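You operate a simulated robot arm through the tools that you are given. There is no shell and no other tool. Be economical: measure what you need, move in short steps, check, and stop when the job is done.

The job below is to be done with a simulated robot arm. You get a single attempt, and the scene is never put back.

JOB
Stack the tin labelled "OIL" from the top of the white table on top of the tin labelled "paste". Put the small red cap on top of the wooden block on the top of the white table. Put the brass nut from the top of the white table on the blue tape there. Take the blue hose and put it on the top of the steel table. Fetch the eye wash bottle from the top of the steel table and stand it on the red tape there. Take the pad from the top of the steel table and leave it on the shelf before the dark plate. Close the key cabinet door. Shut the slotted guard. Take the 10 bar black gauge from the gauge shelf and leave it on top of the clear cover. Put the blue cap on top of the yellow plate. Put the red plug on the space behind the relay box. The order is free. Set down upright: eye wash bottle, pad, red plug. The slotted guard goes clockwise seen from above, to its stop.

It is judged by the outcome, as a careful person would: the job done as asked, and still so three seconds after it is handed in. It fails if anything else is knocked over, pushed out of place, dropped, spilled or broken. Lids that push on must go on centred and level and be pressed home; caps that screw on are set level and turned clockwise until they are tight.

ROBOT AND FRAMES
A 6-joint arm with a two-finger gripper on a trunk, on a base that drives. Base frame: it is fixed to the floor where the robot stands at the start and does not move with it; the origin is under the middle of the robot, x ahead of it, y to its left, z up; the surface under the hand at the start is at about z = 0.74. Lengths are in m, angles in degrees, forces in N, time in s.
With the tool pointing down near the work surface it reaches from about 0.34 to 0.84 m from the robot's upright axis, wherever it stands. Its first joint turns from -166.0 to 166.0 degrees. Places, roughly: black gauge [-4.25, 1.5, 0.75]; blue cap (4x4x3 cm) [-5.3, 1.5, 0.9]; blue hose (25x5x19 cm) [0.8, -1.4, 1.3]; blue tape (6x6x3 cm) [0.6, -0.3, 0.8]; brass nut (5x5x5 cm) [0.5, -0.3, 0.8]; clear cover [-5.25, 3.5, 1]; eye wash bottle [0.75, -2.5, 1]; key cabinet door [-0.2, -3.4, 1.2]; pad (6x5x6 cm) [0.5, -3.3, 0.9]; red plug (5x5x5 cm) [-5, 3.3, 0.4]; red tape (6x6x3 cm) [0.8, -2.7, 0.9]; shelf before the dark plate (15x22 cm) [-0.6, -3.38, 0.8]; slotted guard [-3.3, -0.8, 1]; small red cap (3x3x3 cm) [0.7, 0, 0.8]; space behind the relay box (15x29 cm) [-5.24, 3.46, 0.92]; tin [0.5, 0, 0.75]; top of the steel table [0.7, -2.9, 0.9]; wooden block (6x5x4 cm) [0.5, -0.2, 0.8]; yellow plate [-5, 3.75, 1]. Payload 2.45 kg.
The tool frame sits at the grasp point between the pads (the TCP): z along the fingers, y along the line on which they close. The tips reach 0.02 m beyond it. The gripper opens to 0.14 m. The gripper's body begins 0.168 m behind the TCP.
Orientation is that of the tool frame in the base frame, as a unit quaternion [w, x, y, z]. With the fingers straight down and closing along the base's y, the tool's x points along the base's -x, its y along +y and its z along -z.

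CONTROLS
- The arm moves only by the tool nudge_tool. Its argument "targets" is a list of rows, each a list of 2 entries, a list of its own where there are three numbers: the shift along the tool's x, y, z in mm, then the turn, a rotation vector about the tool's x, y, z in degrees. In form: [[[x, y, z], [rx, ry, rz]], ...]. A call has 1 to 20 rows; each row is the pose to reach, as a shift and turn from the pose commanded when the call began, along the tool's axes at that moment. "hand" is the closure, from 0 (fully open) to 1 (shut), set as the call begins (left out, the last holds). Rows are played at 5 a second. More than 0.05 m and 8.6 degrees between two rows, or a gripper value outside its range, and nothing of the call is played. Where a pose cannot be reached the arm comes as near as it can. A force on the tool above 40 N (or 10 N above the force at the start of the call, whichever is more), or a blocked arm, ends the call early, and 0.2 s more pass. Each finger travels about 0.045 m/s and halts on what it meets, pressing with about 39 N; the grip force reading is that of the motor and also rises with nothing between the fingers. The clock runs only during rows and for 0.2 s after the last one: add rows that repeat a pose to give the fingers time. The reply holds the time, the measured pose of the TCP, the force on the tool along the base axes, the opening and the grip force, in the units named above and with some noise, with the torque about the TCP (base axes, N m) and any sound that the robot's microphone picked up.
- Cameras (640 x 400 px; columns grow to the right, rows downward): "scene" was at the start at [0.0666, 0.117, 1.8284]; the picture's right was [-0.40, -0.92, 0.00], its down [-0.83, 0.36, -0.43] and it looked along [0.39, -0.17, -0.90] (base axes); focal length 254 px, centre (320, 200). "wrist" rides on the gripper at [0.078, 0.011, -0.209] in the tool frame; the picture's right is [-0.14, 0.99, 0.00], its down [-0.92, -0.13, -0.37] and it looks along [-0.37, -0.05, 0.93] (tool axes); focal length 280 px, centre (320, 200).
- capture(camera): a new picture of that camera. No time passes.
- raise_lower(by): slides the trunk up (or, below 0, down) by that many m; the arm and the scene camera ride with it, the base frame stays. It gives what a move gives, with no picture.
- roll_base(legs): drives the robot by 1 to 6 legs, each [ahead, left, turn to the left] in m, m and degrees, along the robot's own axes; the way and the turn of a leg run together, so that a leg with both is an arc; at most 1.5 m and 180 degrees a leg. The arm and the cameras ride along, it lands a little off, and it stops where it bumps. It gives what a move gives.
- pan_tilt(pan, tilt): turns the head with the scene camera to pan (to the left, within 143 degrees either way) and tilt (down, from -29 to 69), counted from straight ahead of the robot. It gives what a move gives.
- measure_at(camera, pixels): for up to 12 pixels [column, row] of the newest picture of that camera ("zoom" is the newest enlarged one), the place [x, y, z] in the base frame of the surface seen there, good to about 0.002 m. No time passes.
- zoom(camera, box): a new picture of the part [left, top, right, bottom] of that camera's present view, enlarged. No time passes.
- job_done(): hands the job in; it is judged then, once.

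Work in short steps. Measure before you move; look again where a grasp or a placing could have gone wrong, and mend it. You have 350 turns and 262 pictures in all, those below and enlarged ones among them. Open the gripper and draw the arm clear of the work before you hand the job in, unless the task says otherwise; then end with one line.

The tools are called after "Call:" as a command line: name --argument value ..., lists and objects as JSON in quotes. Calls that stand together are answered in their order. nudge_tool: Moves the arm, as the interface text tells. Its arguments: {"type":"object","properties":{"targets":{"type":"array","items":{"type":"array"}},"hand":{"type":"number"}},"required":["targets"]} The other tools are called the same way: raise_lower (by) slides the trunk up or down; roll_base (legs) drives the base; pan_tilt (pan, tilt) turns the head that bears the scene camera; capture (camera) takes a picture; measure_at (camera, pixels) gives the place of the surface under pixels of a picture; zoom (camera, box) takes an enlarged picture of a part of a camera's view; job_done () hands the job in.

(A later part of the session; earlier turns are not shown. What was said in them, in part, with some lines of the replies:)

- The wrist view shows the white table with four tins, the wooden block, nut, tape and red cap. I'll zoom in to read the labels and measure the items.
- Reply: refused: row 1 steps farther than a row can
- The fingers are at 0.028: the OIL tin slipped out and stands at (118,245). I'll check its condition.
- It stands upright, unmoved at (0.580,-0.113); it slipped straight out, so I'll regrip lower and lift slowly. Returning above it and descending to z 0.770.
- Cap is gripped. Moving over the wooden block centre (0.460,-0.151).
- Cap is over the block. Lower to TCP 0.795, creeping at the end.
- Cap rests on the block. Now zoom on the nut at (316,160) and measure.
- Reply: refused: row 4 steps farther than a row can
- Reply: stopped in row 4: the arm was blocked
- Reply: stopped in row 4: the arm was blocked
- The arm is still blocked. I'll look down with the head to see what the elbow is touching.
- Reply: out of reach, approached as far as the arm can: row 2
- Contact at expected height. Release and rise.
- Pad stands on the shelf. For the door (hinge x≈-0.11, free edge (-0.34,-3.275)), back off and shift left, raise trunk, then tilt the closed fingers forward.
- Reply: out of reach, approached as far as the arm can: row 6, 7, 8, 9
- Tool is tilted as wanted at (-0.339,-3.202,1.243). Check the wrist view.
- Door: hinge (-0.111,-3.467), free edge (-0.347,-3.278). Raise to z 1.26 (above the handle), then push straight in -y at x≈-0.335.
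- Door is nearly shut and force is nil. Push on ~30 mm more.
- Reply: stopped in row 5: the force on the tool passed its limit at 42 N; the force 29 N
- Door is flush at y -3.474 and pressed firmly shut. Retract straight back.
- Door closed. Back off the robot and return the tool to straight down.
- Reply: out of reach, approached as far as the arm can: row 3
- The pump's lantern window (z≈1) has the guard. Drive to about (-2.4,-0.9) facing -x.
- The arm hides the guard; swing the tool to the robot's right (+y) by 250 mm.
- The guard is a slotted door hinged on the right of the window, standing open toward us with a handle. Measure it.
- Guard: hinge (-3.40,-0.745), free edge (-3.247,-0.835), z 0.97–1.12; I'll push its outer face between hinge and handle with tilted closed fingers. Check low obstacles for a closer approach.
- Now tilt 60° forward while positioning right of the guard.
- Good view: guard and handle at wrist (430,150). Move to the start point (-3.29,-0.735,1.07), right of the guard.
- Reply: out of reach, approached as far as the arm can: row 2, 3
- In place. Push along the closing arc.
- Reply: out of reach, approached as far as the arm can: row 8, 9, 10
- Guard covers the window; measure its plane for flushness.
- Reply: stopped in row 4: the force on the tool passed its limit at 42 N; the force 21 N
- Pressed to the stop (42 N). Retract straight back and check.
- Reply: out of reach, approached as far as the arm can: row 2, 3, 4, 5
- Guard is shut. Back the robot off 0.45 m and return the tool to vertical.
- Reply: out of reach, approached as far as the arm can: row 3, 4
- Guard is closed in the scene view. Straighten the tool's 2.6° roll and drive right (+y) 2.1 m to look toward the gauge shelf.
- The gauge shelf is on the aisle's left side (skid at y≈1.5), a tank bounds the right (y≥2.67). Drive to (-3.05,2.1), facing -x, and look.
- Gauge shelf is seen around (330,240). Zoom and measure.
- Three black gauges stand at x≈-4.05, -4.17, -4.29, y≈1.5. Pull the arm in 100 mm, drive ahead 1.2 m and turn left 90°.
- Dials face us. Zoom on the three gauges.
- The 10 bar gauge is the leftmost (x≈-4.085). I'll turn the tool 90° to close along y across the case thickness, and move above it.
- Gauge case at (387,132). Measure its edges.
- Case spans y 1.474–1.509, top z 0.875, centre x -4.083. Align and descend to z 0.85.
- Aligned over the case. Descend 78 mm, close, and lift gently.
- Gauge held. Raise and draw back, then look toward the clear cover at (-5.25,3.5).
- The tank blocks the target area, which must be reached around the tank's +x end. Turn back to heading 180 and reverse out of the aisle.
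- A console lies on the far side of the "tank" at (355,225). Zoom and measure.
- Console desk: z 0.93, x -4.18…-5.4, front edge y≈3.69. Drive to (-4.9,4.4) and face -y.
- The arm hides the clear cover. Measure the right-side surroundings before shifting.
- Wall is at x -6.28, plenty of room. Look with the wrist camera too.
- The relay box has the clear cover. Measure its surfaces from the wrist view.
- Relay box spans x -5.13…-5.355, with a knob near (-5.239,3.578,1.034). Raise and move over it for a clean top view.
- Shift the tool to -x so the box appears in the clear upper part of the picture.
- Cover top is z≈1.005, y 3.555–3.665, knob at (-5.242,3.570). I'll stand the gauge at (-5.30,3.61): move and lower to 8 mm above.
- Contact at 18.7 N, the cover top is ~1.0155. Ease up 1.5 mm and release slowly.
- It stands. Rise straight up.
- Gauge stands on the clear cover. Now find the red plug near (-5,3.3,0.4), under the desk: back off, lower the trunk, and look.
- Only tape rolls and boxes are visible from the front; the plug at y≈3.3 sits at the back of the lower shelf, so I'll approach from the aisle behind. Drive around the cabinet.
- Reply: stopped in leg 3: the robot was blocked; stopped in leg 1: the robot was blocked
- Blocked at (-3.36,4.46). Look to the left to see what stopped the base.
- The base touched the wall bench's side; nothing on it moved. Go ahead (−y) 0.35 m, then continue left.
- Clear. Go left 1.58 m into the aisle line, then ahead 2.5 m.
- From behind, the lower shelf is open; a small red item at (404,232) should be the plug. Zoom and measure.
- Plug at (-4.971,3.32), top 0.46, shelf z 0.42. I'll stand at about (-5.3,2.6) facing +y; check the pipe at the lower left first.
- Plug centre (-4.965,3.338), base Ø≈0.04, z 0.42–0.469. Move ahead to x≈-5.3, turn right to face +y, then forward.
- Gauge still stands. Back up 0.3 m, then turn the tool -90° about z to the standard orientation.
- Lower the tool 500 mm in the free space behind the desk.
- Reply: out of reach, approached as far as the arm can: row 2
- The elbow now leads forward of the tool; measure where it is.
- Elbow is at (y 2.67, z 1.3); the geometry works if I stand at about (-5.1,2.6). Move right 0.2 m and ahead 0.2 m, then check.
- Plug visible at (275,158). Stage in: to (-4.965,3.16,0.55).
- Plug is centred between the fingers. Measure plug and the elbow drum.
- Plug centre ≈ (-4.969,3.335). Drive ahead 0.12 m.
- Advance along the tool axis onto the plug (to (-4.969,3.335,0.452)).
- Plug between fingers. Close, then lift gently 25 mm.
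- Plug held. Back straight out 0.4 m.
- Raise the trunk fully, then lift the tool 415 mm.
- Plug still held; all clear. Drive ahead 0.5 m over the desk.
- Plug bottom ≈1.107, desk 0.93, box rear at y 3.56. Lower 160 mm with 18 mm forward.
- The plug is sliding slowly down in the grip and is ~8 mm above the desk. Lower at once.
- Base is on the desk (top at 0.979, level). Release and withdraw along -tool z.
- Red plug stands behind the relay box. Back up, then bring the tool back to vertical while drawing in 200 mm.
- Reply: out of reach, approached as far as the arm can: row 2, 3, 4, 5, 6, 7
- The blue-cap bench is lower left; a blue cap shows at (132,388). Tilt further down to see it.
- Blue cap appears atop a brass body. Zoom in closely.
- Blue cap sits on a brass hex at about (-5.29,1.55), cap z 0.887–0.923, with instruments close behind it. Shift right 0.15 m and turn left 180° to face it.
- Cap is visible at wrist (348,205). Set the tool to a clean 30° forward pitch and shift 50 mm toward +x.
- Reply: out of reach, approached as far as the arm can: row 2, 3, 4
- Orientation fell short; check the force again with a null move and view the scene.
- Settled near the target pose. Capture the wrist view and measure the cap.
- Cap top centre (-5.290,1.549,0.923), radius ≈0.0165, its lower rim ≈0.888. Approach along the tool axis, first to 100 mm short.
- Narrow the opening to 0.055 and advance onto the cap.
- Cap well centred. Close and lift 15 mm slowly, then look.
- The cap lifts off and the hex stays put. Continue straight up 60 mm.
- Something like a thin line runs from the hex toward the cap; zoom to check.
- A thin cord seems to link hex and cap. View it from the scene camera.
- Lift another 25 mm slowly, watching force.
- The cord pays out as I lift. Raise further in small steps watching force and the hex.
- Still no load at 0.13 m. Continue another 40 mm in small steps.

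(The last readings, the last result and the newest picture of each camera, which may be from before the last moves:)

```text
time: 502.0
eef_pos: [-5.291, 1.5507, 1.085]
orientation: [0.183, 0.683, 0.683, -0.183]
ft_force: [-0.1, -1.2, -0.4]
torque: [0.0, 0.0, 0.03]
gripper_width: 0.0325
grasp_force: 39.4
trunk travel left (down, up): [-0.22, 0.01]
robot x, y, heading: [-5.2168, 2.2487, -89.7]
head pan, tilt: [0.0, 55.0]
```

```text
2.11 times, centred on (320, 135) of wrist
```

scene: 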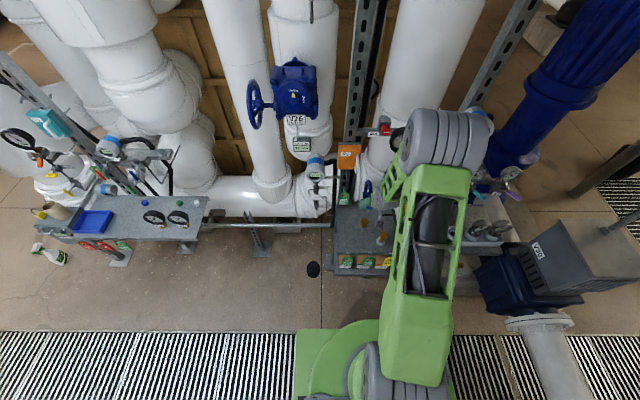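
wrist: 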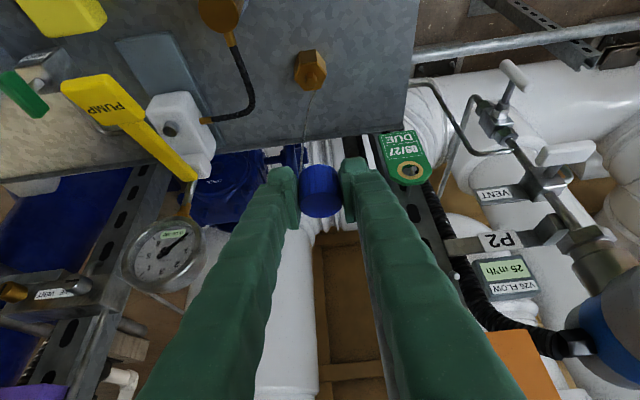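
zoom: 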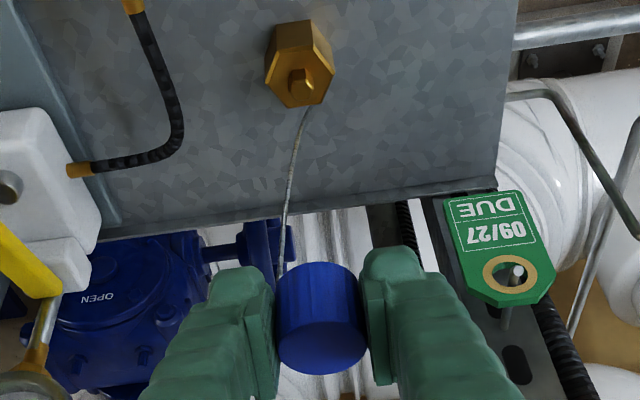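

Measure the cord's course.

Call:
measure_at --camera "zoom" --pixels '[[305, 108], [300, 125], [294, 150], [289, 180], [285, 205], [283, 230], [281, 255], [280, 270], [296, 143], [286, 200]]'

```text
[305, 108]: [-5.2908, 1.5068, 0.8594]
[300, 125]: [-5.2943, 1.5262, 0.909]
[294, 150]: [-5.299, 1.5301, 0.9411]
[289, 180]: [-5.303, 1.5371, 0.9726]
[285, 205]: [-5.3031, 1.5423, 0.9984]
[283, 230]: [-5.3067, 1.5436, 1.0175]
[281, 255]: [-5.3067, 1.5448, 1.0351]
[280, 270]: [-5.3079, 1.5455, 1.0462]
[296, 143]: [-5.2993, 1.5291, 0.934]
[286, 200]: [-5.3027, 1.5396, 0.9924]
```

The cord runs from the hex to the cap's side, about 0.17 m, nearly straight. Test further, slowly, watching for load.

Call:
nudge_tool --targets '[[[-2, 0, -3.5], [0, 0, 0]], [[-4, 0, -7], [0, 0, 0]], [[-6, 0, -10.4], [0, 0, 0]], [[-8, 0, -13.9], [0, 0, 0]], [[-10, 0, -17.3], [0, 0, 0]], [[-12, 0, -20.8], [0, 0, 0]], [[-14, 0, -24.2], [0, 0, 0]], [[-16, 0, -27.7], [0, 0, 0]]]'

Call:
capture --camera "wrist"

Call:
zoom --camera "wrist" --box '[260, 40, 380, 230]'

```text
time: 503.8
eef_pos: [-5.2902, 1.5496, 1.1184]
orientation: [0.182, 0.683, 0.683, -0.183]
ft_force: [-0.1, 1.1, 0.1]
torque: [-0.01, 0.04, 0.01]
gripper_width: 0.0321
grasp_force: 38.9
trunk travel left (down, up): [-0.22, 0.01]
robot x, y, heading: [-5.2169, 2.2507, -89.7]
head pan, tilt: [0.0, 55.0]
```

```text
79 pictures are left
```

wrist: 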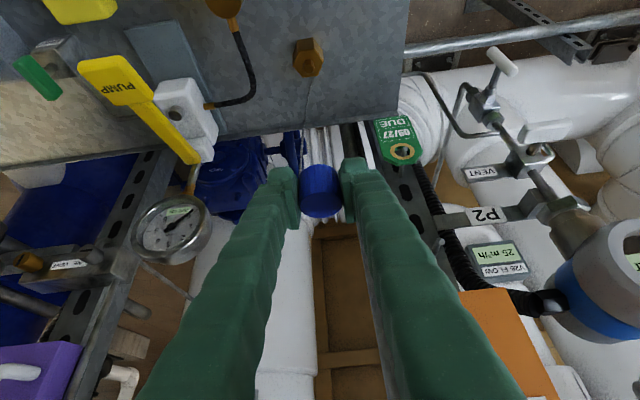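

```text
2.11 times, centred on (320, 135) of wrist
```

zoom: 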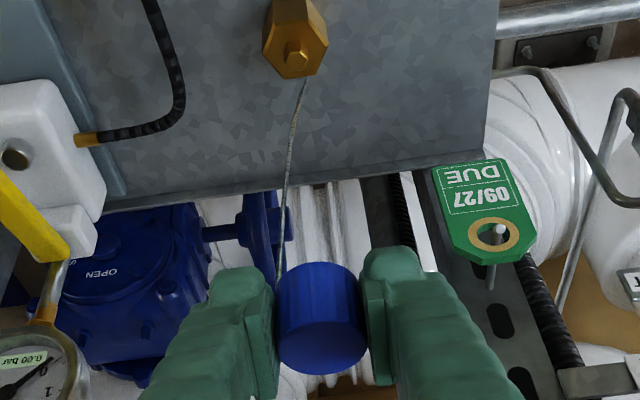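

Still no load at ~0.21 m of cord. Draw back toward +y and up in small increments, checking the force.

Call:
nudge_tool --targets '[[[2, 0, -6], [0, 0, 0]], [[4, 0, -12], [0, 0, 0]], [[6, 0, -18], [0, 0, 0]], [[8, 0, -24], [0, 0, 0]], [[10, 0, -30], [0, 0, 0]], [[12, 0, -36], [0, 0, 0]], [[14, 0, -42], [0, 0, 0]], [[16, 0, -48], [0, 0, 0]]]'

Call:
capture --camera "wrist"

Call:
zoom --camera "wrist" --box '[240, 20, 400, 230]'

```text
time: 505.6
eef_pos: [-5.2911, 1.5879, 1.1506]
orientation: [0.183, 0.683, 0.683, -0.183]
ft_force: [0.4, 0.1, -0.3]
torque: [-0.04, 0.0, -0.02]
gripper_width: 0.0322
grasp_force: 38.9
trunk travel left (down, up): [-0.22, 0.01]
robot x, y, heading: [-5.2168, 2.2512, -89.5]
head pan, tilt: [0.0, 55.0]
```

```text
77 pictures are left
```

wrist: 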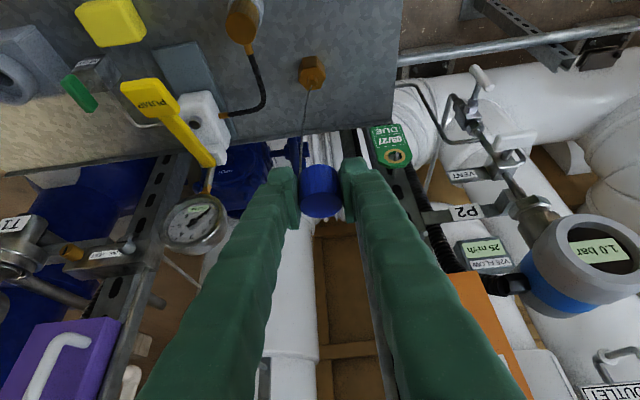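

```text
1.90 times, centred on (320, 125) of wrist
```

zoom: 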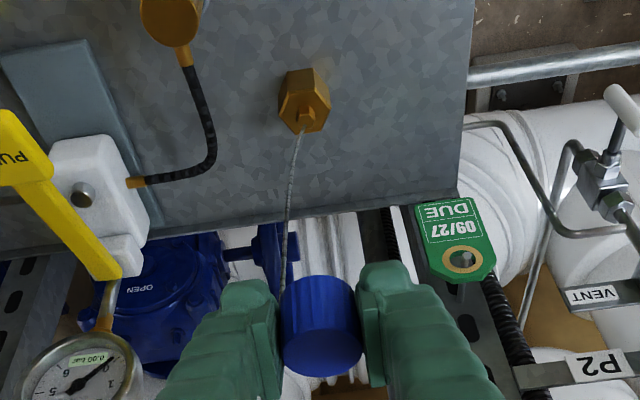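

Measure the cord again.

Call:
measure_at --camera "zoom" --pixels '[[302, 132], [298, 150], [292, 180], [288, 210], [286, 240], [284, 265], [282, 285], [305, 80], [305, 115]]'

```text
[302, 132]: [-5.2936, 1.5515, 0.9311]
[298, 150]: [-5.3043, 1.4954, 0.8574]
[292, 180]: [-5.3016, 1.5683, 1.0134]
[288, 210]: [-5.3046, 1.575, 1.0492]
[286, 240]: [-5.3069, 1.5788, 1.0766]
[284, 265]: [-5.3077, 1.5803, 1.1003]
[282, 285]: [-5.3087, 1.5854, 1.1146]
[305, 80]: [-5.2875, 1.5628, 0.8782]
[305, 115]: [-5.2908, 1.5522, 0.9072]
```

The cord is now straight (~0.21 m), i.e. nearly taut. One careful 20 mm upward probe.

Call:
nudge_tool --targets '[[[-1, 0, -1.7], [0, 0, 0]], [[-2, 0, -3.5], [0, 0, 0]], [[-3, 0, -5.2], [0, 0, 0]], [[-4, 0, -7], [0, 0, 0]], [[-5, 0, -8.7], [0, 0, 0]], [[-6, 0, -10.4], [0, 0, 0]], [[-8, 0, -13.9], [0, 0, 0]], [[-10, 0, -17.3], [0, 0, 0]]]'

Call:
capture --camera "wrist"

Call:
zoom --camera "wrist" --box '[240, 20, 400, 230]'

```text
time: 507.4
eef_pos: [-5.2911, 1.5863, 1.1709]
orientation: [0.182, 0.683, 0.683, -0.184]
ft_force: [0.1, -0.7, 0.2]
torque: [0.02, 0.0, -0.02]
gripper_width: 0.0321
grasp_force: 38.9
trunk travel left (down, up): [-0.22, 0.01]
robot x, y, heading: [-5.2179, 2.2549, -89.7]
head pan, tilt: [0.0, 55.0]
```

```text
75 pictures are left
```

wrist: 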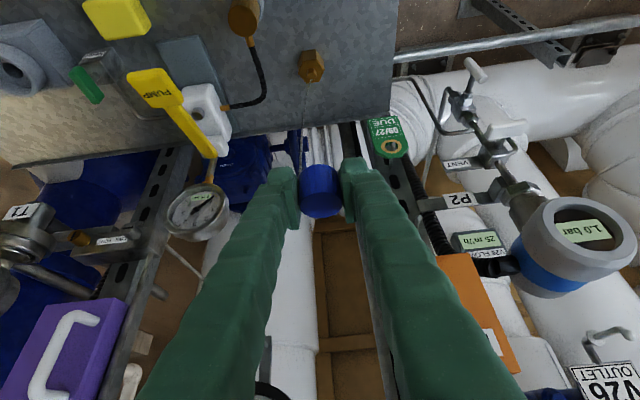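

```text
1.90 times, centred on (320, 125) of wrist
```

zoom: 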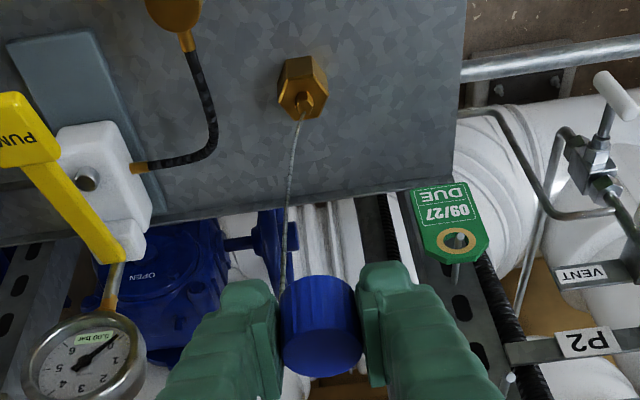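

No load again. Measure the cord's lower end, then continue upward.

Call:
measure_at --camera "zoom" --pixels '[[304, 108], [302, 118], [300, 125], [297, 140], [292, 170], [289, 200], [285, 240], [280, 290]]'

Call:
nudge_tool --targets '[[[-2, 0, -3.5], [0, 0, 0]], [[-4, 0, -7], [0, 0, 0]], [[-6, 0, -10.4], [0, 0, 0]], [[-8, 0, -13.9], [0, 0, 0]], [[-10, 0, -17.3], [0, 0, 0]], [[-12, 0, -20.8], [0, 0, 0]], [[-14, 0, -24.2], [0, 0, 0]], [[-16, 0, -27.7], [0, 0, 0]], [[-18, 0, -31], [0, 0, 0]], [[-20, 0, -34.6], [0, 0, 0]]]'

Call:
capture --camera "scene"

Call:
zoom --camera "scene" --box '[330, 170, 420, 260]'

```text
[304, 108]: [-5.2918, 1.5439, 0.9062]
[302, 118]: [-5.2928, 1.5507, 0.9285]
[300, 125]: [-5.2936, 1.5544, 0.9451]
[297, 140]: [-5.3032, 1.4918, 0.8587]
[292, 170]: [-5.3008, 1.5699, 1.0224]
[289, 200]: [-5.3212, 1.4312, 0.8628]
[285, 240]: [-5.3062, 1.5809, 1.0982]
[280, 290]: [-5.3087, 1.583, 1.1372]
```

```text
time: 509.6
eef_pos: [-5.2909, 1.5862, 1.2104]
orientation: [0.182, 0.683, 0.683, -0.184]
ft_force: [0.1, -0.4, -0.6]
torque: [0.01, 0.0, 0.02]
gripper_width: 0.0323
grasp_force: 39.3
trunk travel left (down, up): [-0.22, 0.01]
robot x, y, heading: [-5.2166, 2.2491, -89.8]
head pan, tilt: [0.0, 55.0]
```

```text
73 pictures are left
```

scene: 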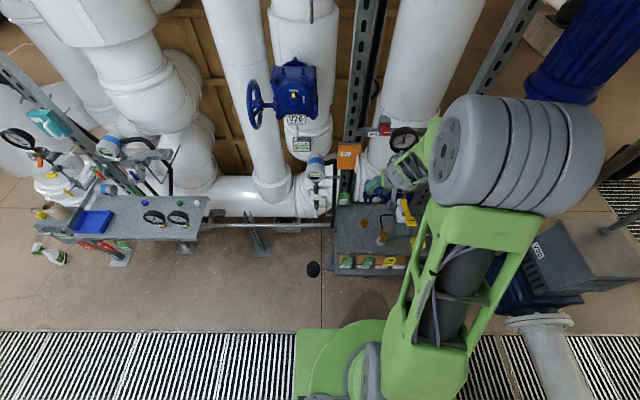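

```text
4.44 times, centred on (375, 215) of scene
```

zoom: 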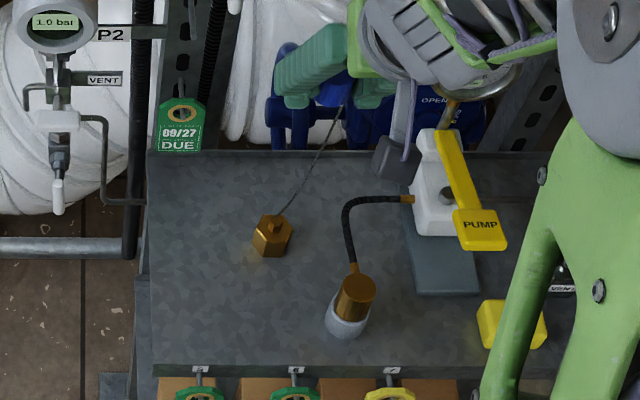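

The cord still spans hex to cap (~0.29 m) without load. Continue 40 mm more, slowly.

Call:
nudge_tool --targets '[[[-2, 0, -3.5], [0, 0, 0]], [[-4, 0, -7], [0, 0, 0]], [[-6, 0, -10.4], [0, 0, 0]], [[-8, 0, -13.9], [0, 0, 0]], [[-10, 0, -17.3], [0, 0, 0]], [[-12, 0, -20.8], [0, 0, 0]], [[-14, 0, -24.2], [0, 0, 0]], [[-16, 0, -27.7], [0, 0, 0]], [[-18, 0, -31], [0, 0, 0]], [[-20, 0, -34.6], [0, 0, 0]]]'

Call:
zoom --camera "scene" --box '[330, 170, 420, 260]'

```text
time: 511.8
eef_pos: [-5.2908, 1.588, 1.25]
orientation: [0.183, 0.684, 0.683, -0.183]
ft_force: [0.8, -0.9, -0.1]
torque: [-0.02, 0.04, -0.01]
gripper_width: 0.0325
grasp_force: 39.2
trunk travel left (down, up): [-0.22, 0.01]
robot x, y, heading: [-5.2181, 2.2513, -89.5]
head pan, tilt: [0.0, 55.0]
```

```text
4.44 times, centred on (375, 215) of scene
```

zoom: 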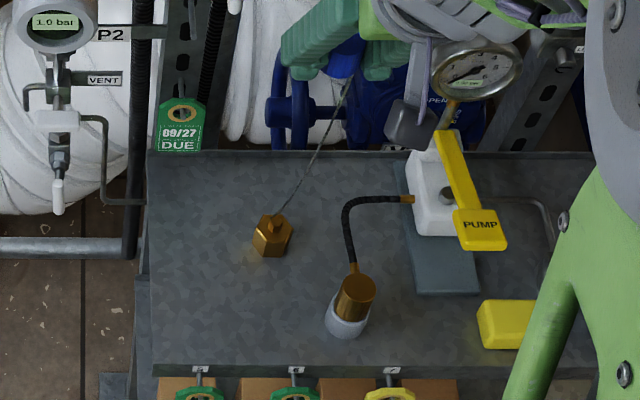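

Still slack-free yet unloaded. Back the base 0.1 m and check again.

Call:
roll_base --legs '[[-0.08, 0, 0]]'

Call:
capture --camera "scene"

Call:
zoom --camera "scene" --box '[330, 150, 420, 250]'

```text
time: 512.9
eef_pos: [-5.2909, 1.6696, 1.2511]
orientation: [0.183, 0.683, 0.683, -0.183]
ft_force: [-0.5, 0.3, 0.7]
torque: [-0.03, 0.02, 0.0]
gripper_width: 0.0326
grasp_force: 39.1
trunk travel left (down, up): [-0.22, 0.01]
robot x, y, heading: [-5.2221, 2.3288, -89.6]
head pan, tilt: [0.0, 55.0]
```

```text
70 pictures are left
```

scene: 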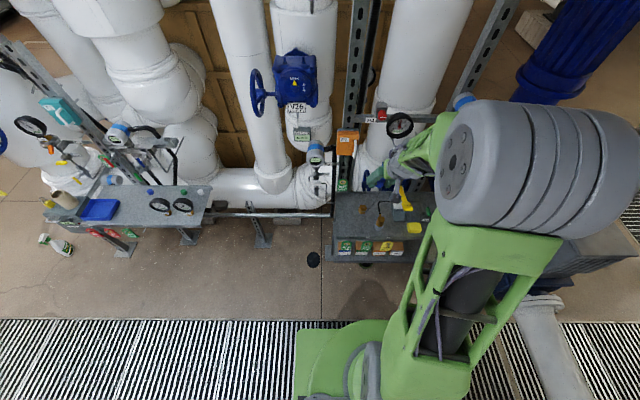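

```text
4.00 times, centred on (375, 200) of scene
```

zoom: 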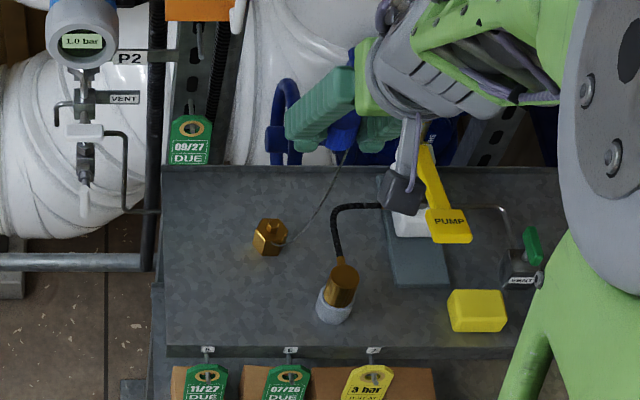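

The cord is visibly slack now, sagging from the hex to the cap. Back off another 0.12 m and look.

Call:
roll_base --legs '[[-0.12, 0, 0]]'

Call:
zoom --camera "scene" --box '[330, 140, 430, 240]'

```text
time: 514.1
eef_pos: [-5.2939, 1.7884, 1.2517]
orientation: [0.184, 0.683, 0.682, -0.183]
ft_force: [-0.3, 0.5, 1.0]
torque: [-0.03, 0.0, -0.02]
gripper_width: 0.0323
grasp_force: 38.8
trunk travel left (down, up): [-0.22, 0.01]
robot x, y, heading: [-5.22, 2.4498, -89.6]
head pan, tilt: [0.0, 55.0]
```

```text
4.00 times, centred on (380, 190) of scene
```

zoom: 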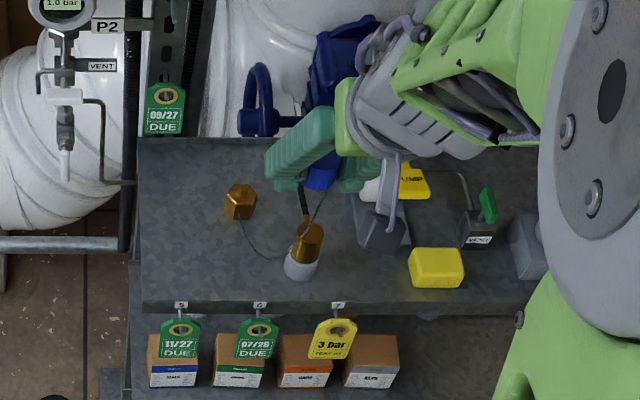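

Measure the cord curve to estimate its length.

Call:
measure_at --camera "zoom" --pixels '[[240, 221], [244, 233], [250, 245], [260, 255], [272, 257], [284, 250], [298, 233], [310, 213], [320, 195], [240, 200]]'

```text
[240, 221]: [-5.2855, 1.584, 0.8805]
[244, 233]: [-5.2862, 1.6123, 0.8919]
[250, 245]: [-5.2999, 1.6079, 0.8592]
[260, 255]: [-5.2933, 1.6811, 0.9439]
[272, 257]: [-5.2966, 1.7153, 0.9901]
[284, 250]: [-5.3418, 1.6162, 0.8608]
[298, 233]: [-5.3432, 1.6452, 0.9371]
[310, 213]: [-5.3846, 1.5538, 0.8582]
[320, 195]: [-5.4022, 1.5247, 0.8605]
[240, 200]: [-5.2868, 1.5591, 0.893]
```

The cord's length grows with distance with little sag, so it behaves like a retractable lanyard with no load so far. Turn right 60° and check.

Call:
roll_base --legs '[[0, 0, -60]]'

Call:
pan_tilt --pan 45 --tilt 50

Call:
capture --camera "scene"

```text
time: 517.2
eef_pos: [-5.8331, 2.185, 1.25]
orientation: [0.066, 0.934, 0.247, -0.25]
ft_force: [-0.2, -0.3, -0.2]
torque: [-0.01, 0.02, -0.01]
gripper_width: 0.0322
grasp_force: 38.7
trunk travel left (down, up): [-0.22, 0.01]
robot x, y, heading: [-5.2195, 2.4522, -150.0]
head pan, tilt: [0.0, 55.0]
```

```text
time: 518.3
eef_pos: [-5.8331, 2.1859, 1.2504]
orientation: [0.066, 0.934, 0.247, -0.25]
ft_force: [0.4, 0.3, 0.5]
torque: [0.05, 0.0, 0.0]
gripper_width: 0.0324
grasp_force: 39.1
trunk travel left (down, up): [-0.22, 0.01]
robot x, y, heading: [-5.223, 2.4496, -149.9]
head pan, tilt: [45.0, 50.0]
```

```text
67 pictures are left
```

scene: 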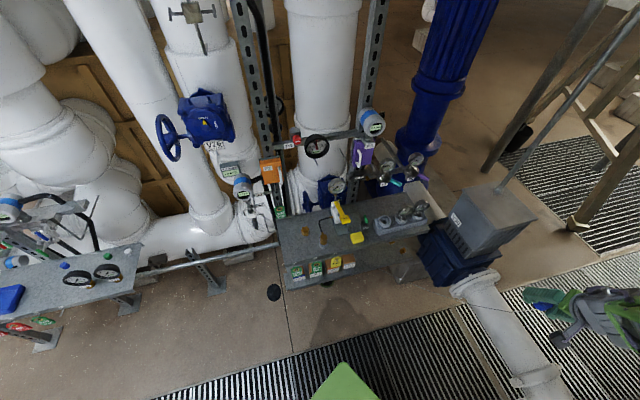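

Call:
zoom --camera "scene" --box '[280, 190, 580, 340]'

```text
2.13 times, centred on (430, 265) of scene
```

zoom: 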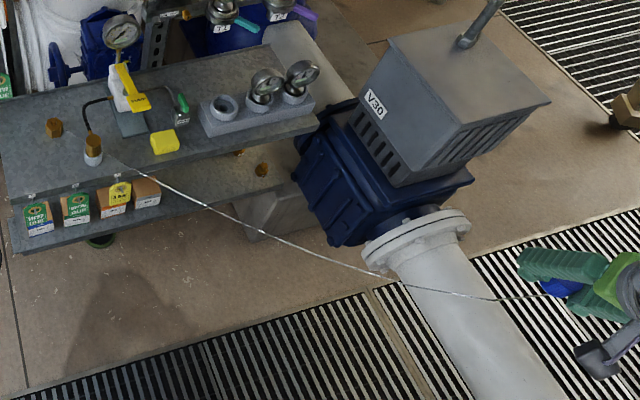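

The lanyard pays out ~1 m with no force and the hex unmoved, so I carry on. Turn right to face +y (via west, which is open).

Call:
roll_base --legs '[[0, 0, -60], [0, 0, -60]]'

Call:
pan_tilt --pan 0 --tilt 50

Call:
capture --camera "scene"

Call:
capture --camera "wrist"

```text
time: 524.0
eef_pos: [-5.1489, 3.114, 1.2504]
orientation: [-0.182, 0.683, -0.683, -0.183]
ft_force: [0.2, 0.4, -0.5]
torque: [-0.02, 0.04, -0.03]
gripper_width: 0.0326
grasp_force: 39.2
trunk travel left (down, up): [-0.22, 0.01]
robot x, y, heading: [-5.2193, 2.4516, 90.5]
head pan, tilt: [45.0, 50.0]
```

```text
time: 525.1
eef_pos: [-5.1493, 3.1128, 1.2501]
orientation: [-0.182, 0.683, -0.683, -0.183]
ft_force: [0.0, -0.3, 0.1]
torque: [0.03, 0.02, 0.01]
gripper_width: 0.0321
grasp_force: 38.8
trunk travel left (down, up): [-0.22, 0.01]
robot x, y, heading: [-5.2205, 2.4526, 90.3]
head pan, tilt: [0.0, 50.0]
```

```text
65 pictures are left
```

scene: 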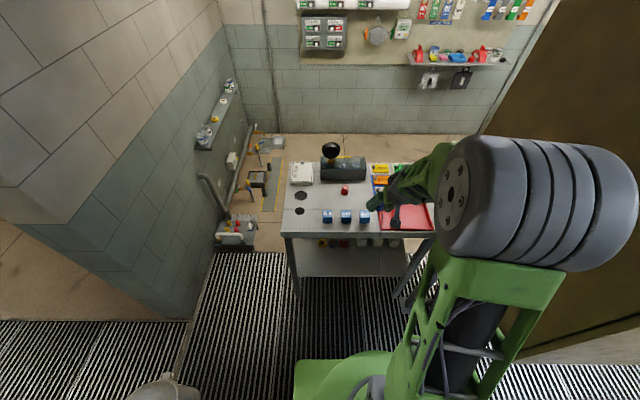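

```text
64 pictures are left
```

wrist: 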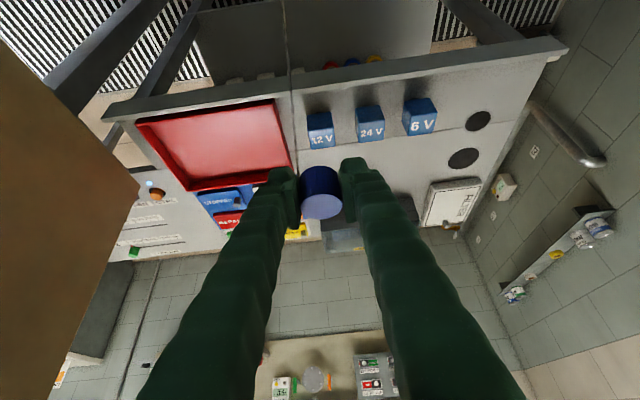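

Plug and gauge stand. Check the elbow's clearance to the cabinet before advancing.

Call:
measure_at --camera "scene" --pixels '[[580, 150], [600, 230], [500, 190], [560, 60], [520, 130], [345, 190], [331, 152], [385, 168]]'

```text
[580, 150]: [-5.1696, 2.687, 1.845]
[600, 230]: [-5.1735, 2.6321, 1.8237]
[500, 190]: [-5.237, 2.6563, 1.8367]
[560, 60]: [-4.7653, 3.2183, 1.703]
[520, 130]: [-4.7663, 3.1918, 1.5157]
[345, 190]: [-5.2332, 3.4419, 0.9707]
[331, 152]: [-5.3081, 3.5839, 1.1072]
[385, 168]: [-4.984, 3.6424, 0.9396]
```

Elbow clears. Zoom on the yellow plate to see its free area.

Call:
zoom --camera "scene" --box '[360, 150, 420, 200]'

Call:
measure_at --camera "zoom" --pixels '[[150, 125], [215, 130], [300, 130], [200, 110], [180, 160], [250, 150], [300, 160], [140, 100], [310, 110], [180, 230]]'

```text
8.00 times, centred on (390, 175) of scene
```

zoom: 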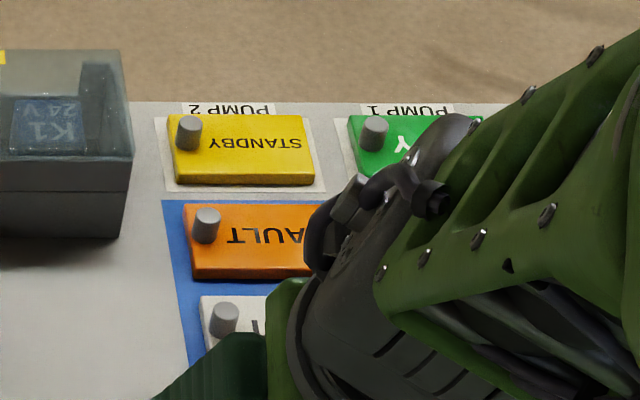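

```text
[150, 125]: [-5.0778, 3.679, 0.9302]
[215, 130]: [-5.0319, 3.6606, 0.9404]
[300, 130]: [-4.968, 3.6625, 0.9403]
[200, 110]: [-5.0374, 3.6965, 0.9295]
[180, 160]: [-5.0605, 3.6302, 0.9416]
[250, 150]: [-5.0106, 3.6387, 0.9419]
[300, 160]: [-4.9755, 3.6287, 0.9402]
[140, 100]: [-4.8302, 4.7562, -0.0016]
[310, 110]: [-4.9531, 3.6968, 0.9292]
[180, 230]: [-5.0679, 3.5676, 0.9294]
```

Yellow plate: x -5.07…-4.96, y 3.62–3.68, z 0.9405, knob at (-5.055,3.655). Cap target (-4.995,3.648). Move right 0.155 m and ahead 0.3 m.

Call:
roll_base --legs '[[0, -0.155, 0], [0.3, 0, 0]]'

Call:
capture --camera "wrist"

```text
time: 528.8
eef_pos: [-4.9871, 3.4182, 1.2494]
orientation: [0.183, -0.68, 0.686, 0.181]
ft_force: [-0.2, 0.3, -0.3]
torque: [-0.04, 0.01, -0.05]
gripper_width: 0.0324
grasp_force: 38.7
trunk travel left (down, up): [-0.22, 0.01]
robot x, y, heading: [-5.0643, 2.7494, 89.9]
head pan, tilt: [0.0, 50.0]
```

```text
62 pictures are left
```

wrist: 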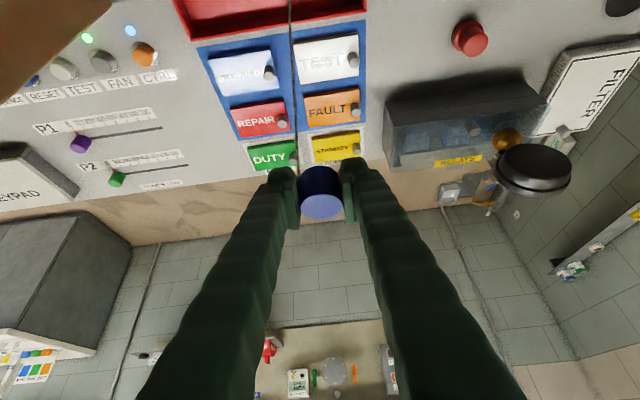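

Move forward over the plate at height first (z≈1.15), then down to ~16 mm above.

Call:
nudge_tool --targets '[[[-25, 2, 33], [0, 0, 0]], [[-50, 4, 67], [0, 0, 0]], [[-75, 6, 100], [0, 0, 0]], [[-100, 8, 134], [0, 0, 0]], [[-125, 10, 168], [0, 0, 0]], [[-150, 10, 201], [0, 0, 0]], [[-150, 10, 201], [0, 0, 0]]]'

Call:
capture --camera "wrist"

Call:
capture --camera "scene"

```text
time: 530.4
eef_pos: [-4.9881, 3.6398, 1.1454]
orientation: [-0.178, 0.682, -0.681, -0.197]
ft_force: [0.4, -0.6, -0.9]
torque: [0.0, 0.01, -0.02]
gripper_width: 0.0322
grasp_force: 39.1
out of reach, approached as far as the arm can: row 4, 5, 6, 7
trunk travel left (down, up): [-0.22, 0.01]
robot x, y, heading: [-5.0662, 2.7588, 89.9]
head pan, tilt: [0.0, 50.0]
```

```text
61 pictures are left
```

wrist: 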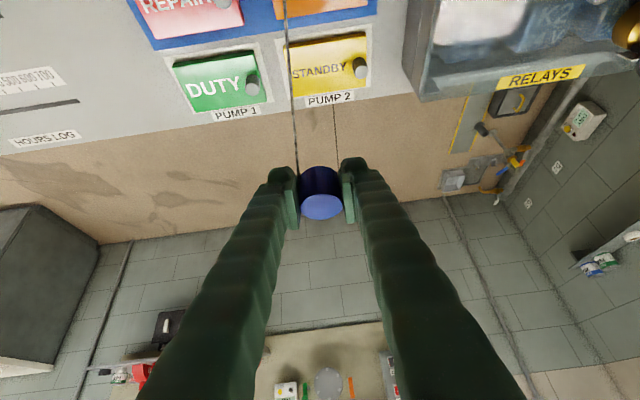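

```text
60 pictures are left
```

scene: 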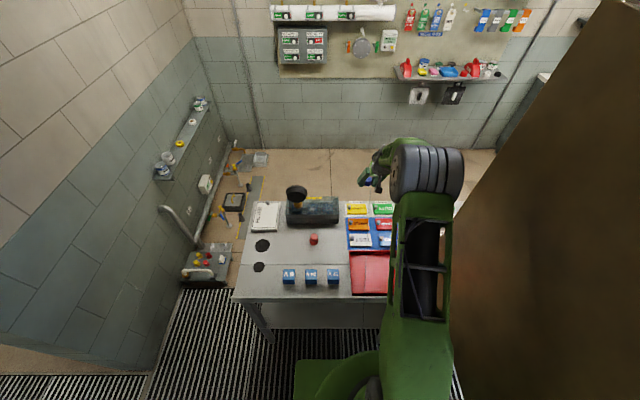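

At the reach limit; lower the trunk 0.12 m, which also brings the cap down.

Call:
raise_lower --by -0.12

Call:
capture --camera "wrist"

```text
time: 531.9
eef_pos: [-4.9885, 3.6409, 1.0268]
orientation: [-0.179, 0.682, -0.682, -0.196]
ft_force: [-1.3, 0.3, -0.1]
torque: [0.0, -0.01, 0.0]
gripper_width: 0.0325
grasp_force: 39.1
trunk travel left (down, up): [-0.1, 0.13]
robot x, y, heading: [-5.0659, 2.757, 90.1]
head pan, tilt: [0.0, 50.0]
```

```text
59 pictures are left
```

wrist: 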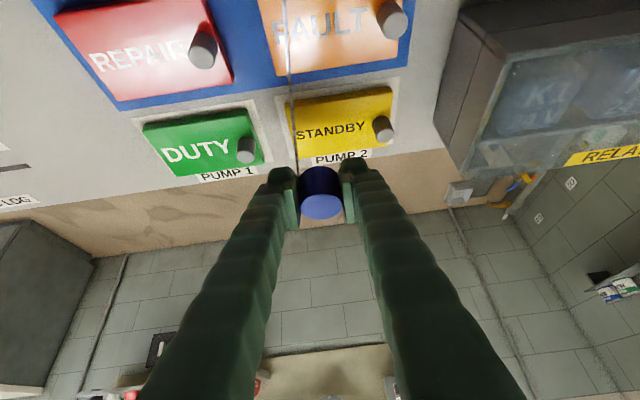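

Nudge down 20 mm and see whether the arm now attains the commanded pose.

Call:
nudge_tool --targets '[[[5, 0, 8.6], [0, 0, 0]], [[10, 0, 17.3], [0, 0, 0]], [[10, 0, 17.3], [0, 0, 0]]]'

Call:
capture --camera "wrist"

```text
time: 532.7
eef_pos: [-4.9901, 3.6412, 1.0054]
orientation: [-0.178, 0.683, -0.681, -0.197]
ft_force: [0.5, 0.0, 0.5]
torque: [0.01, 0.05, -0.03]
gripper_width: 0.032
grasp_force: 39.1
trunk travel left (down, up): [-0.1, 0.13]
robot x, y, heading: [-5.0656, 2.7549, 89.8]
head pan, tilt: [0.0, 50.0]
```

```text
58 pictures are left
```

wrist: 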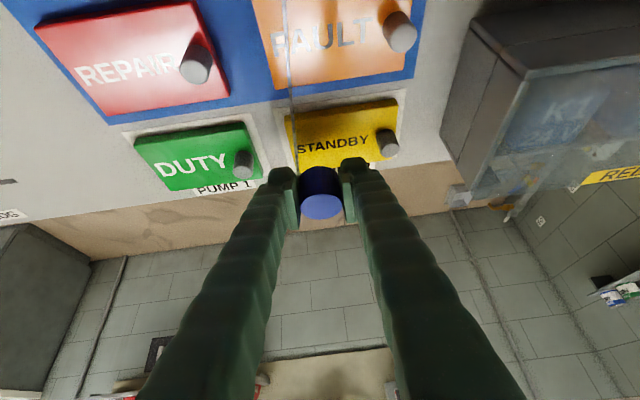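

Correct orientation and move to just above the plate: (-4.996,3.648,0.977).

Call:
nudge_tool --targets '[[[2, 2, 7], [0.5, 0.3, -0.1]], [[4, 4, 14], [0.9, 0.5, -0.2]], [[6, 6, 21], [1.3, 0.8, -0.4]], [[8, 6, 27], [1.3, 0.8, -0.4]], [[8, 6, 27], [1.3, 0.8, -0.4]]]'

Call:
capture --camera "wrist"

Call:
zoom --camera "wrist" --box '[250, 90, 420, 240]'

```text
time: 533.9
eef_pos: [-4.9915, 3.6423, 0.9756]
orientation: [-0.181, 0.683, -0.682, -0.189]
ft_force: [-0.5, 0.4, 0.8]
torque: [-0.01, -0.03, -0.01]
gripper_width: 0.0322
grasp_force: 39.4
out of reach, approached as far as the arm can: row 3, 4, 5
trunk travel left (down, up): [-0.1, 0.13]
robot x, y, heading: [-5.0628, 2.756, 89.8]
head pan, tilt: [0.0, 50.0]
```

```text
57 pictures are left
```

wrist: 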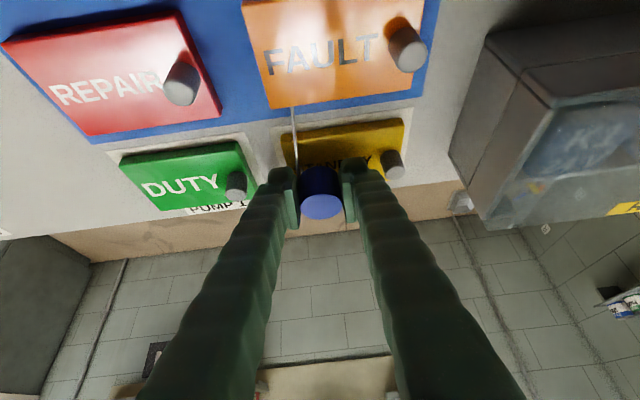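

```text
2.67 times, centred on (335, 165) of wrist
```

zoom: 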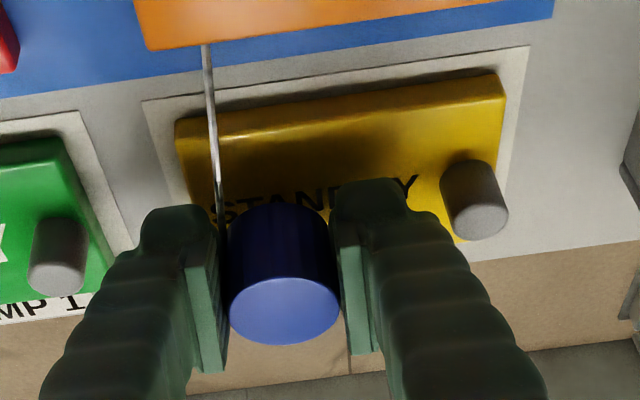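

Measure cap top and plate to verify alignment.

Call:
measure_at --camera "zoom" --pixels '[[285, 310], [285, 338], [285, 285], [235, 310], [335, 300], [278, 215], [280, 250], [190, 130], [490, 85], [470, 180], [185, 190]]'

```text
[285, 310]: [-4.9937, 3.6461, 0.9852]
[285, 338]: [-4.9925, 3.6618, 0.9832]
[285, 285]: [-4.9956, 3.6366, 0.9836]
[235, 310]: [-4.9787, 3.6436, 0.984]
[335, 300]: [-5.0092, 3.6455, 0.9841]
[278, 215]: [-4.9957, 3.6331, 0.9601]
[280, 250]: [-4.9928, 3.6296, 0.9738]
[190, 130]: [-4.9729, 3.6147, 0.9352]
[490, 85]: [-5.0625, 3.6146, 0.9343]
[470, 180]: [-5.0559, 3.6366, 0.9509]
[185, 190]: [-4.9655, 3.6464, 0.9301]
```

Cap centre (-4.994,3.647), level, ~8 mm above the plate. Lower 7 mm, then creep.

Call:
nudge_tool --targets '[[[1.5, 0, 2.6], [0, 0, 0]], [[2.5, 0, 4.3], [0, 0, 0]], [[3.5, 0, 6], [0, 0, 0]], [[4, 0, 7], [0, 0, 0]], [[4.3, 0, 7.5], [0, 0, 0]]]'

Call:
capture --camera "wrist"

Call:
measure_at --camera "wrist" --pixels '[[320, 207], [314, 205], [326, 205]]'

```text
time: 535.1
eef_pos: [-4.9902, 3.6432, 0.9665]
orientation: [-0.182, 0.683, -0.681, -0.189]
ft_force: [-0.3, -0.2, -0.4]
torque: [-0.01, 0.0, -0.01]
gripper_width: 0.0324
grasp_force: 38.7
out of reach, approached as far as the arm can: row 1
trunk travel left (down, up): [-0.1, 0.13]
robot x, y, heading: [-5.0638, 2.75, 90.1]
head pan, tilt: [0.0, 50.0]
```

```text
55 pictures are left
```

wrist: 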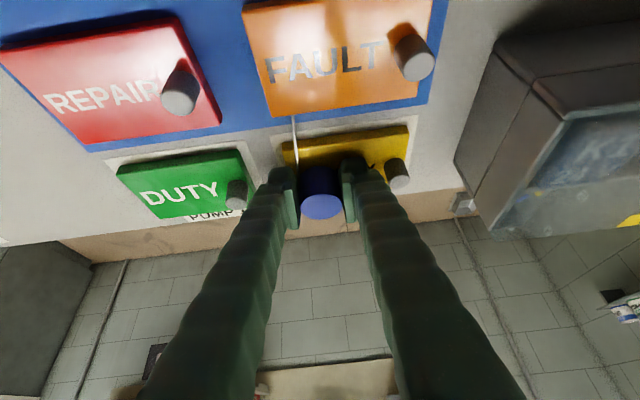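

```text
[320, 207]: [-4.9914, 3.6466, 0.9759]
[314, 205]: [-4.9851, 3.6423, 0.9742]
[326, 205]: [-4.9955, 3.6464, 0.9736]
```

Almost touching. Creep 2 mm more.

Call:
nudge_tool --targets '[[[0.5, 0, 0.9], [0, 0, 0]], [[1, 0, 1.7], [0, 0, 0]], [[1, 0, 1.7], [0, 0, 0]]]'

```text
time: 535.9
eef_pos: [-4.9914, 3.6438, 0.966]
orientation: [-0.183, 0.683, -0.682, -0.188]
ft_force: [0.5, 0.9, 4.1]
torque: [0.0, -0.1, -0.02]
gripper_width: 0.0321
grasp_force: 39.0
trunk travel left (down, up): [-0.1, 0.13]
robot x, y, heading: [-5.0654, 2.7567, 90.2]
head pan, tilt: [0.0, 50.0]
```

Contact at 4 N. Open slightly to 0.045 and look.

Call:
nudge_tool --targets '[[[0, 0, 0], [0, 0, 0]], [[0, 0, 0], [0, 0, 0]]]' --hand 0.68

Call:
capture --camera "wrist"

Call:
zoom --camera "wrist" --box '[250, 90, 420, 240]'

```text
time: 536.5
eef_pos: [-4.9917, 3.6432, 0.9645]
orientation: [-0.183, 0.683, -0.681, -0.189]
ft_force: [0.1, -0.1, 4.3]
torque: [0.01, 0.12, -0.03]
gripper_width: 0.0446
grasp_force: 0.0
trunk travel left (down, up): [-0.1, 0.13]
robot x, y, heading: [-5.0656, 2.7503, 90.0]
head pan, tilt: [0.0, 50.0]
```

```text
54 pictures are left
```

wrist: 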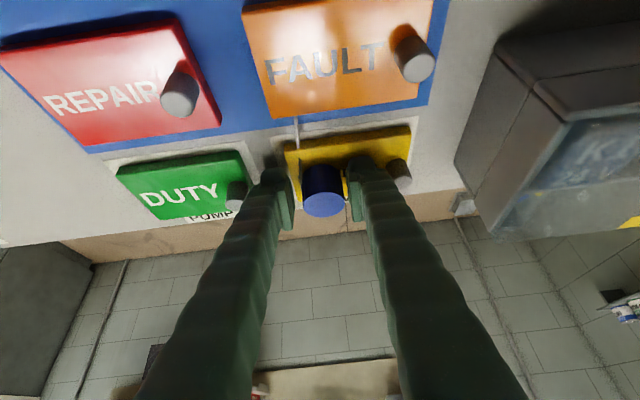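

```text
2.67 times, centred on (335, 165) of wrist
```

zoom: 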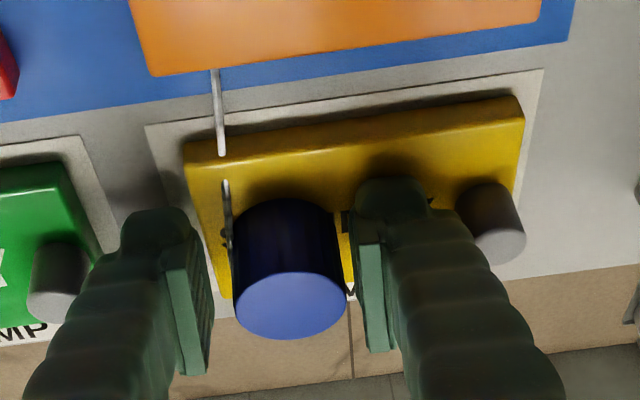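

The cap sits on the plate. Rise straight up 80 mm.

Call:
nudge_tool --targets '[[[-3, 0, -5], [0, 0, 0]], [[-8, 0, -14], [0, 0, 0]], [[-15, 0, -26], [0, 0, 0]], [[-25, 0, -43], [0, 0, 0]], [[-40, 0, -69], [0, 0, 0]]]'

Call:
capture --camera "wrist"

Call:
measure_at --camera "wrist" --pixels '[[320, 110], [322, 125], [322, 140]]'

```text
time: 537.7
eef_pos: [-4.9849, 3.6346, 1.0423]
orientation: [-0.181, 0.683, -0.68, -0.196]
ft_force: [-1.0, -0.7, -0.2]
torque: [-0.01, -0.02, 0.01]
gripper_width: 0.045
grasp_force: 0.1
out of reach, approached as far as the arm can: row 2, 3, 4, 5
trunk travel left (down, up): [-0.1, 0.13]
robot x, y, heading: [-5.0684, 2.7529, 90.1]
head pan, tilt: [0.0, 50.0]
```

```text
52 pictures are left
```

wrist: 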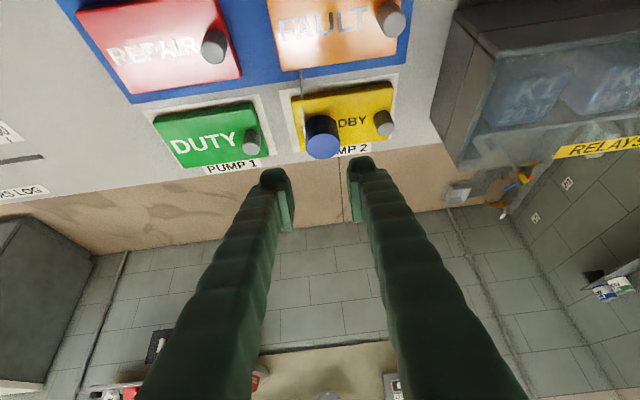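

```text
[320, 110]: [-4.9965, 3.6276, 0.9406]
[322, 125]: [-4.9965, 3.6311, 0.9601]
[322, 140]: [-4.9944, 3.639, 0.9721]
```

Cap stays on the yellow plate. Raise the trunk and back the robot away, then check.

Call:
raise_lower --by 0.12

Call:
roll_base --legs '[[-0.4, 0, 0]]'

Call:
pan_tilt --pan 0 --tilt 45

Call:
capture --camera "scene"

Call:
zoom --camera "scene" --box '[260, 110, 430, 240]'

```text
time: 539.2
eef_pos: [-4.985, 3.6354, 1.161]
orientation: [-0.179, 0.684, -0.679, -0.195]
ft_force: [0.3, -0.1, 0.1]
torque: [0.0, 0.02, -0.03]
gripper_width: 0.045
grasp_force: 0.0
trunk travel left (down, up): [-0.22, 0.01]
robot x, y, heading: [-5.0638, 2.7561, 89.8]
head pan, tilt: [0.0, 50.0]
```

```text
time: 541.7
eef_pos: [-4.9833, 3.2346, 1.1618]
orientation: [-0.179, 0.683, -0.68, -0.196]
ft_force: [0.2, -0.2, 0.3]
torque: [-0.01, 0.02, -0.01]
gripper_width: 0.0447
grasp_force: 0.1
trunk travel left (down, up): [-0.22, 0.01]
robot x, y, heading: [-5.0666, 2.3529, 90.2]
head pan, tilt: [0.0, 50.0]
```

```text
time: 542.3
eef_pos: [-4.9834, 3.2352, 1.1607]
orientation: [-0.18, 0.684, -0.679, -0.195]
ft_force: [-0.1, 0.7, -0.2]
torque: [0.0, 0.02, -0.01]
gripper_width: 0.0447
grasp_force: 0.1
trunk travel left (down, up): [-0.22, 0.01]
robot x, y, heading: [-5.0665, 2.3567, 89.9]
head pan, tilt: [0.0, 45.0]
```

```text
51 pictures are left
```

scene: 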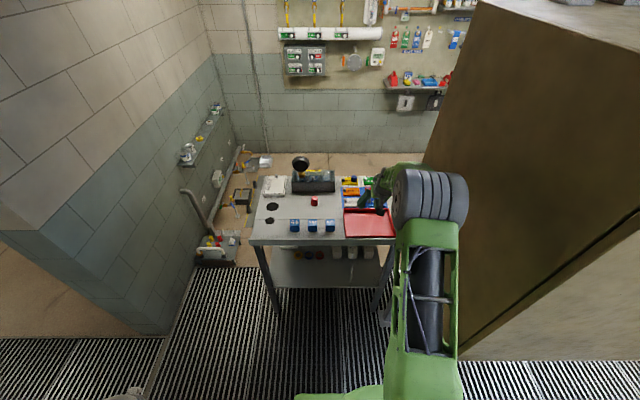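

```text
3.08 times, centred on (345, 175) of scene
```

zoom: 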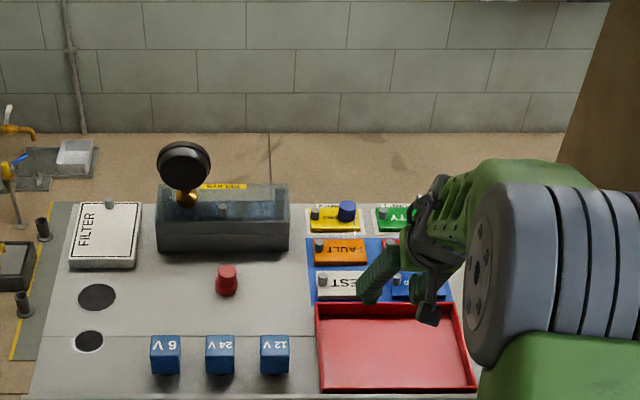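

All three console items are in place. Check the brass hex on the bench behind.

Call:
pan_tilt --pan 143 --tilt 55

Call:
capture --camera "scene"

```text
time: 544.6
eef_pos: [-4.9837, 3.2358, 1.1607]
orientation: [-0.181, 0.683, -0.681, -0.195]
ft_force: [-0.5, -0.7, 0.5]
torque: [-0.01, 0.01, 0.0]
gripper_width: 0.0447
grasp_force: 0.1
trunk travel left (down, up): [-0.22, 0.01]
robot x, y, heading: [-5.0669, 2.3528, 89.7]
head pan, tilt: [143.0, 55.0]
```

```text
49 pictures are left
```

scene: 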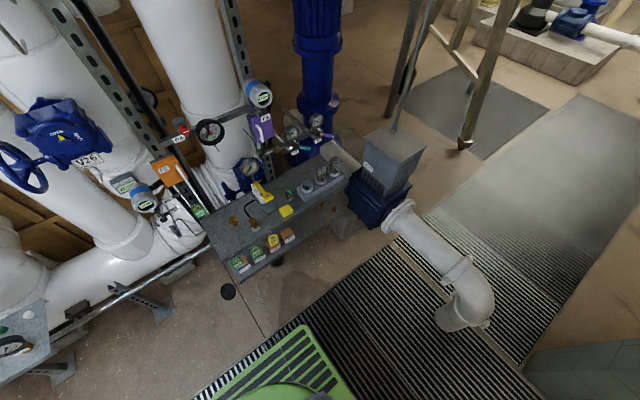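

Call:
zoom --camera "scene" --box '[200, 170, 340, 280]'

Call:
measure_at --camera "scene" --pixels '[[233, 222], [228, 291]]'

```text
3.64 times, centred on (270, 225) of scene
```

zoom: 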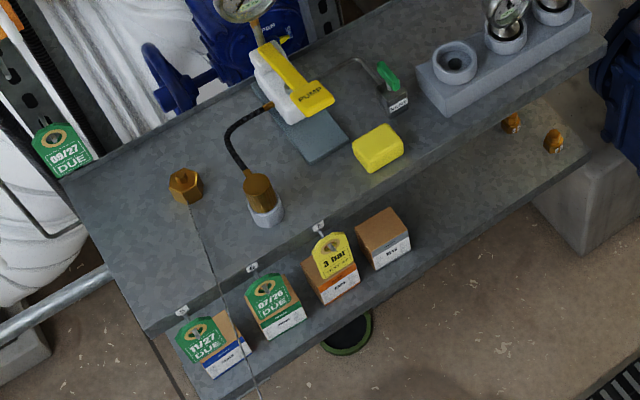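

```text
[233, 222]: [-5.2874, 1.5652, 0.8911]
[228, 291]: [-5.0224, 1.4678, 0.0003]
```

The hex is undisturbed, and all jobs are done. Open the gripper and draw the arm clear of the desk.

Call:
roll_base --legs '[[-0.13, 0, 0]]'

Call:
nudge_tool --targets '[[[0, 0, 0], [0, 0, 0]], [[0, 0, 0], [0, 0, 0]], [[0, 0, 0], [0, 0, 0]], [[0, 0, 0], [0, 0, 0]], [[0, 0, 0], [0, 0, 0]]]' --hand 0.1

Call:
pan_tilt --pan 0 --tilt 40

Call:
zoom --camera "scene" --box '[240, 100, 440, 260]'

```text
time: 545.9
eef_pos: [-4.983, 3.1069, 1.1629]
orientation: [-0.181, 0.683, -0.68, -0.196]
ft_force: [0.8, -1.4, 0.6]
torque: [0.02, 0.01, 0.02]
gripper_width: 0.0452
grasp_force: 0.1
trunk travel left (down, up): [-0.22, 0.01]
robot x, y, heading: [-5.0651, 2.2256, 89.7]
head pan, tilt: [143.0, 55.0]
```

```text
time: 547.1
eef_pos: [-4.9839, 3.1084, 1.1618]
orientation: [-0.18, 0.684, -0.68, -0.196]
ft_force: [-0.3, 0.3, 0.6]
torque: [0.02, 0.02, 0.0]
gripper_width: 0.1259
grasp_force: 0.1
trunk travel left (down, up): [-0.22, 0.01]
robot x, y, heading: [-5.0632, 2.2251, 89.7]
head pan, tilt: [143.0, 55.0]
```

```text
time: 549.3
eef_pos: [-4.9833, 3.1084, 1.162]
orientation: [-0.18, 0.684, -0.68, -0.195]
ft_force: [0.5, 0.0, 0.2]
torque: [-0.03, -0.01, -0.02]
gripper_width: 0.126
grasp_force: 0.0
trunk travel left (down, up): [-0.22, 0.01]
robot x, y, heading: [-5.0648, 2.2292, 89.9]
head pan, tilt: [0.0, 40.0]
```

```text
2.50 times, centred on (340, 180) of scene
```

zoom: 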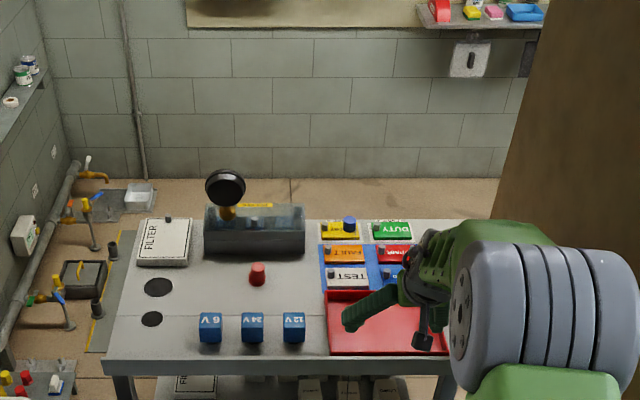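

Gauge, plug and cap are all in place and the arm is clear. Handing in.

Call:
job_done

```text
The job is handed in.
```

All eleven tasks are done and the job is handed in. One oddity: the blue cap was on a thin cord tied to a brass hex on its bench. The cord paid out without load, so it now runs across the aisle to the yellow plate, and the hex has not moved.
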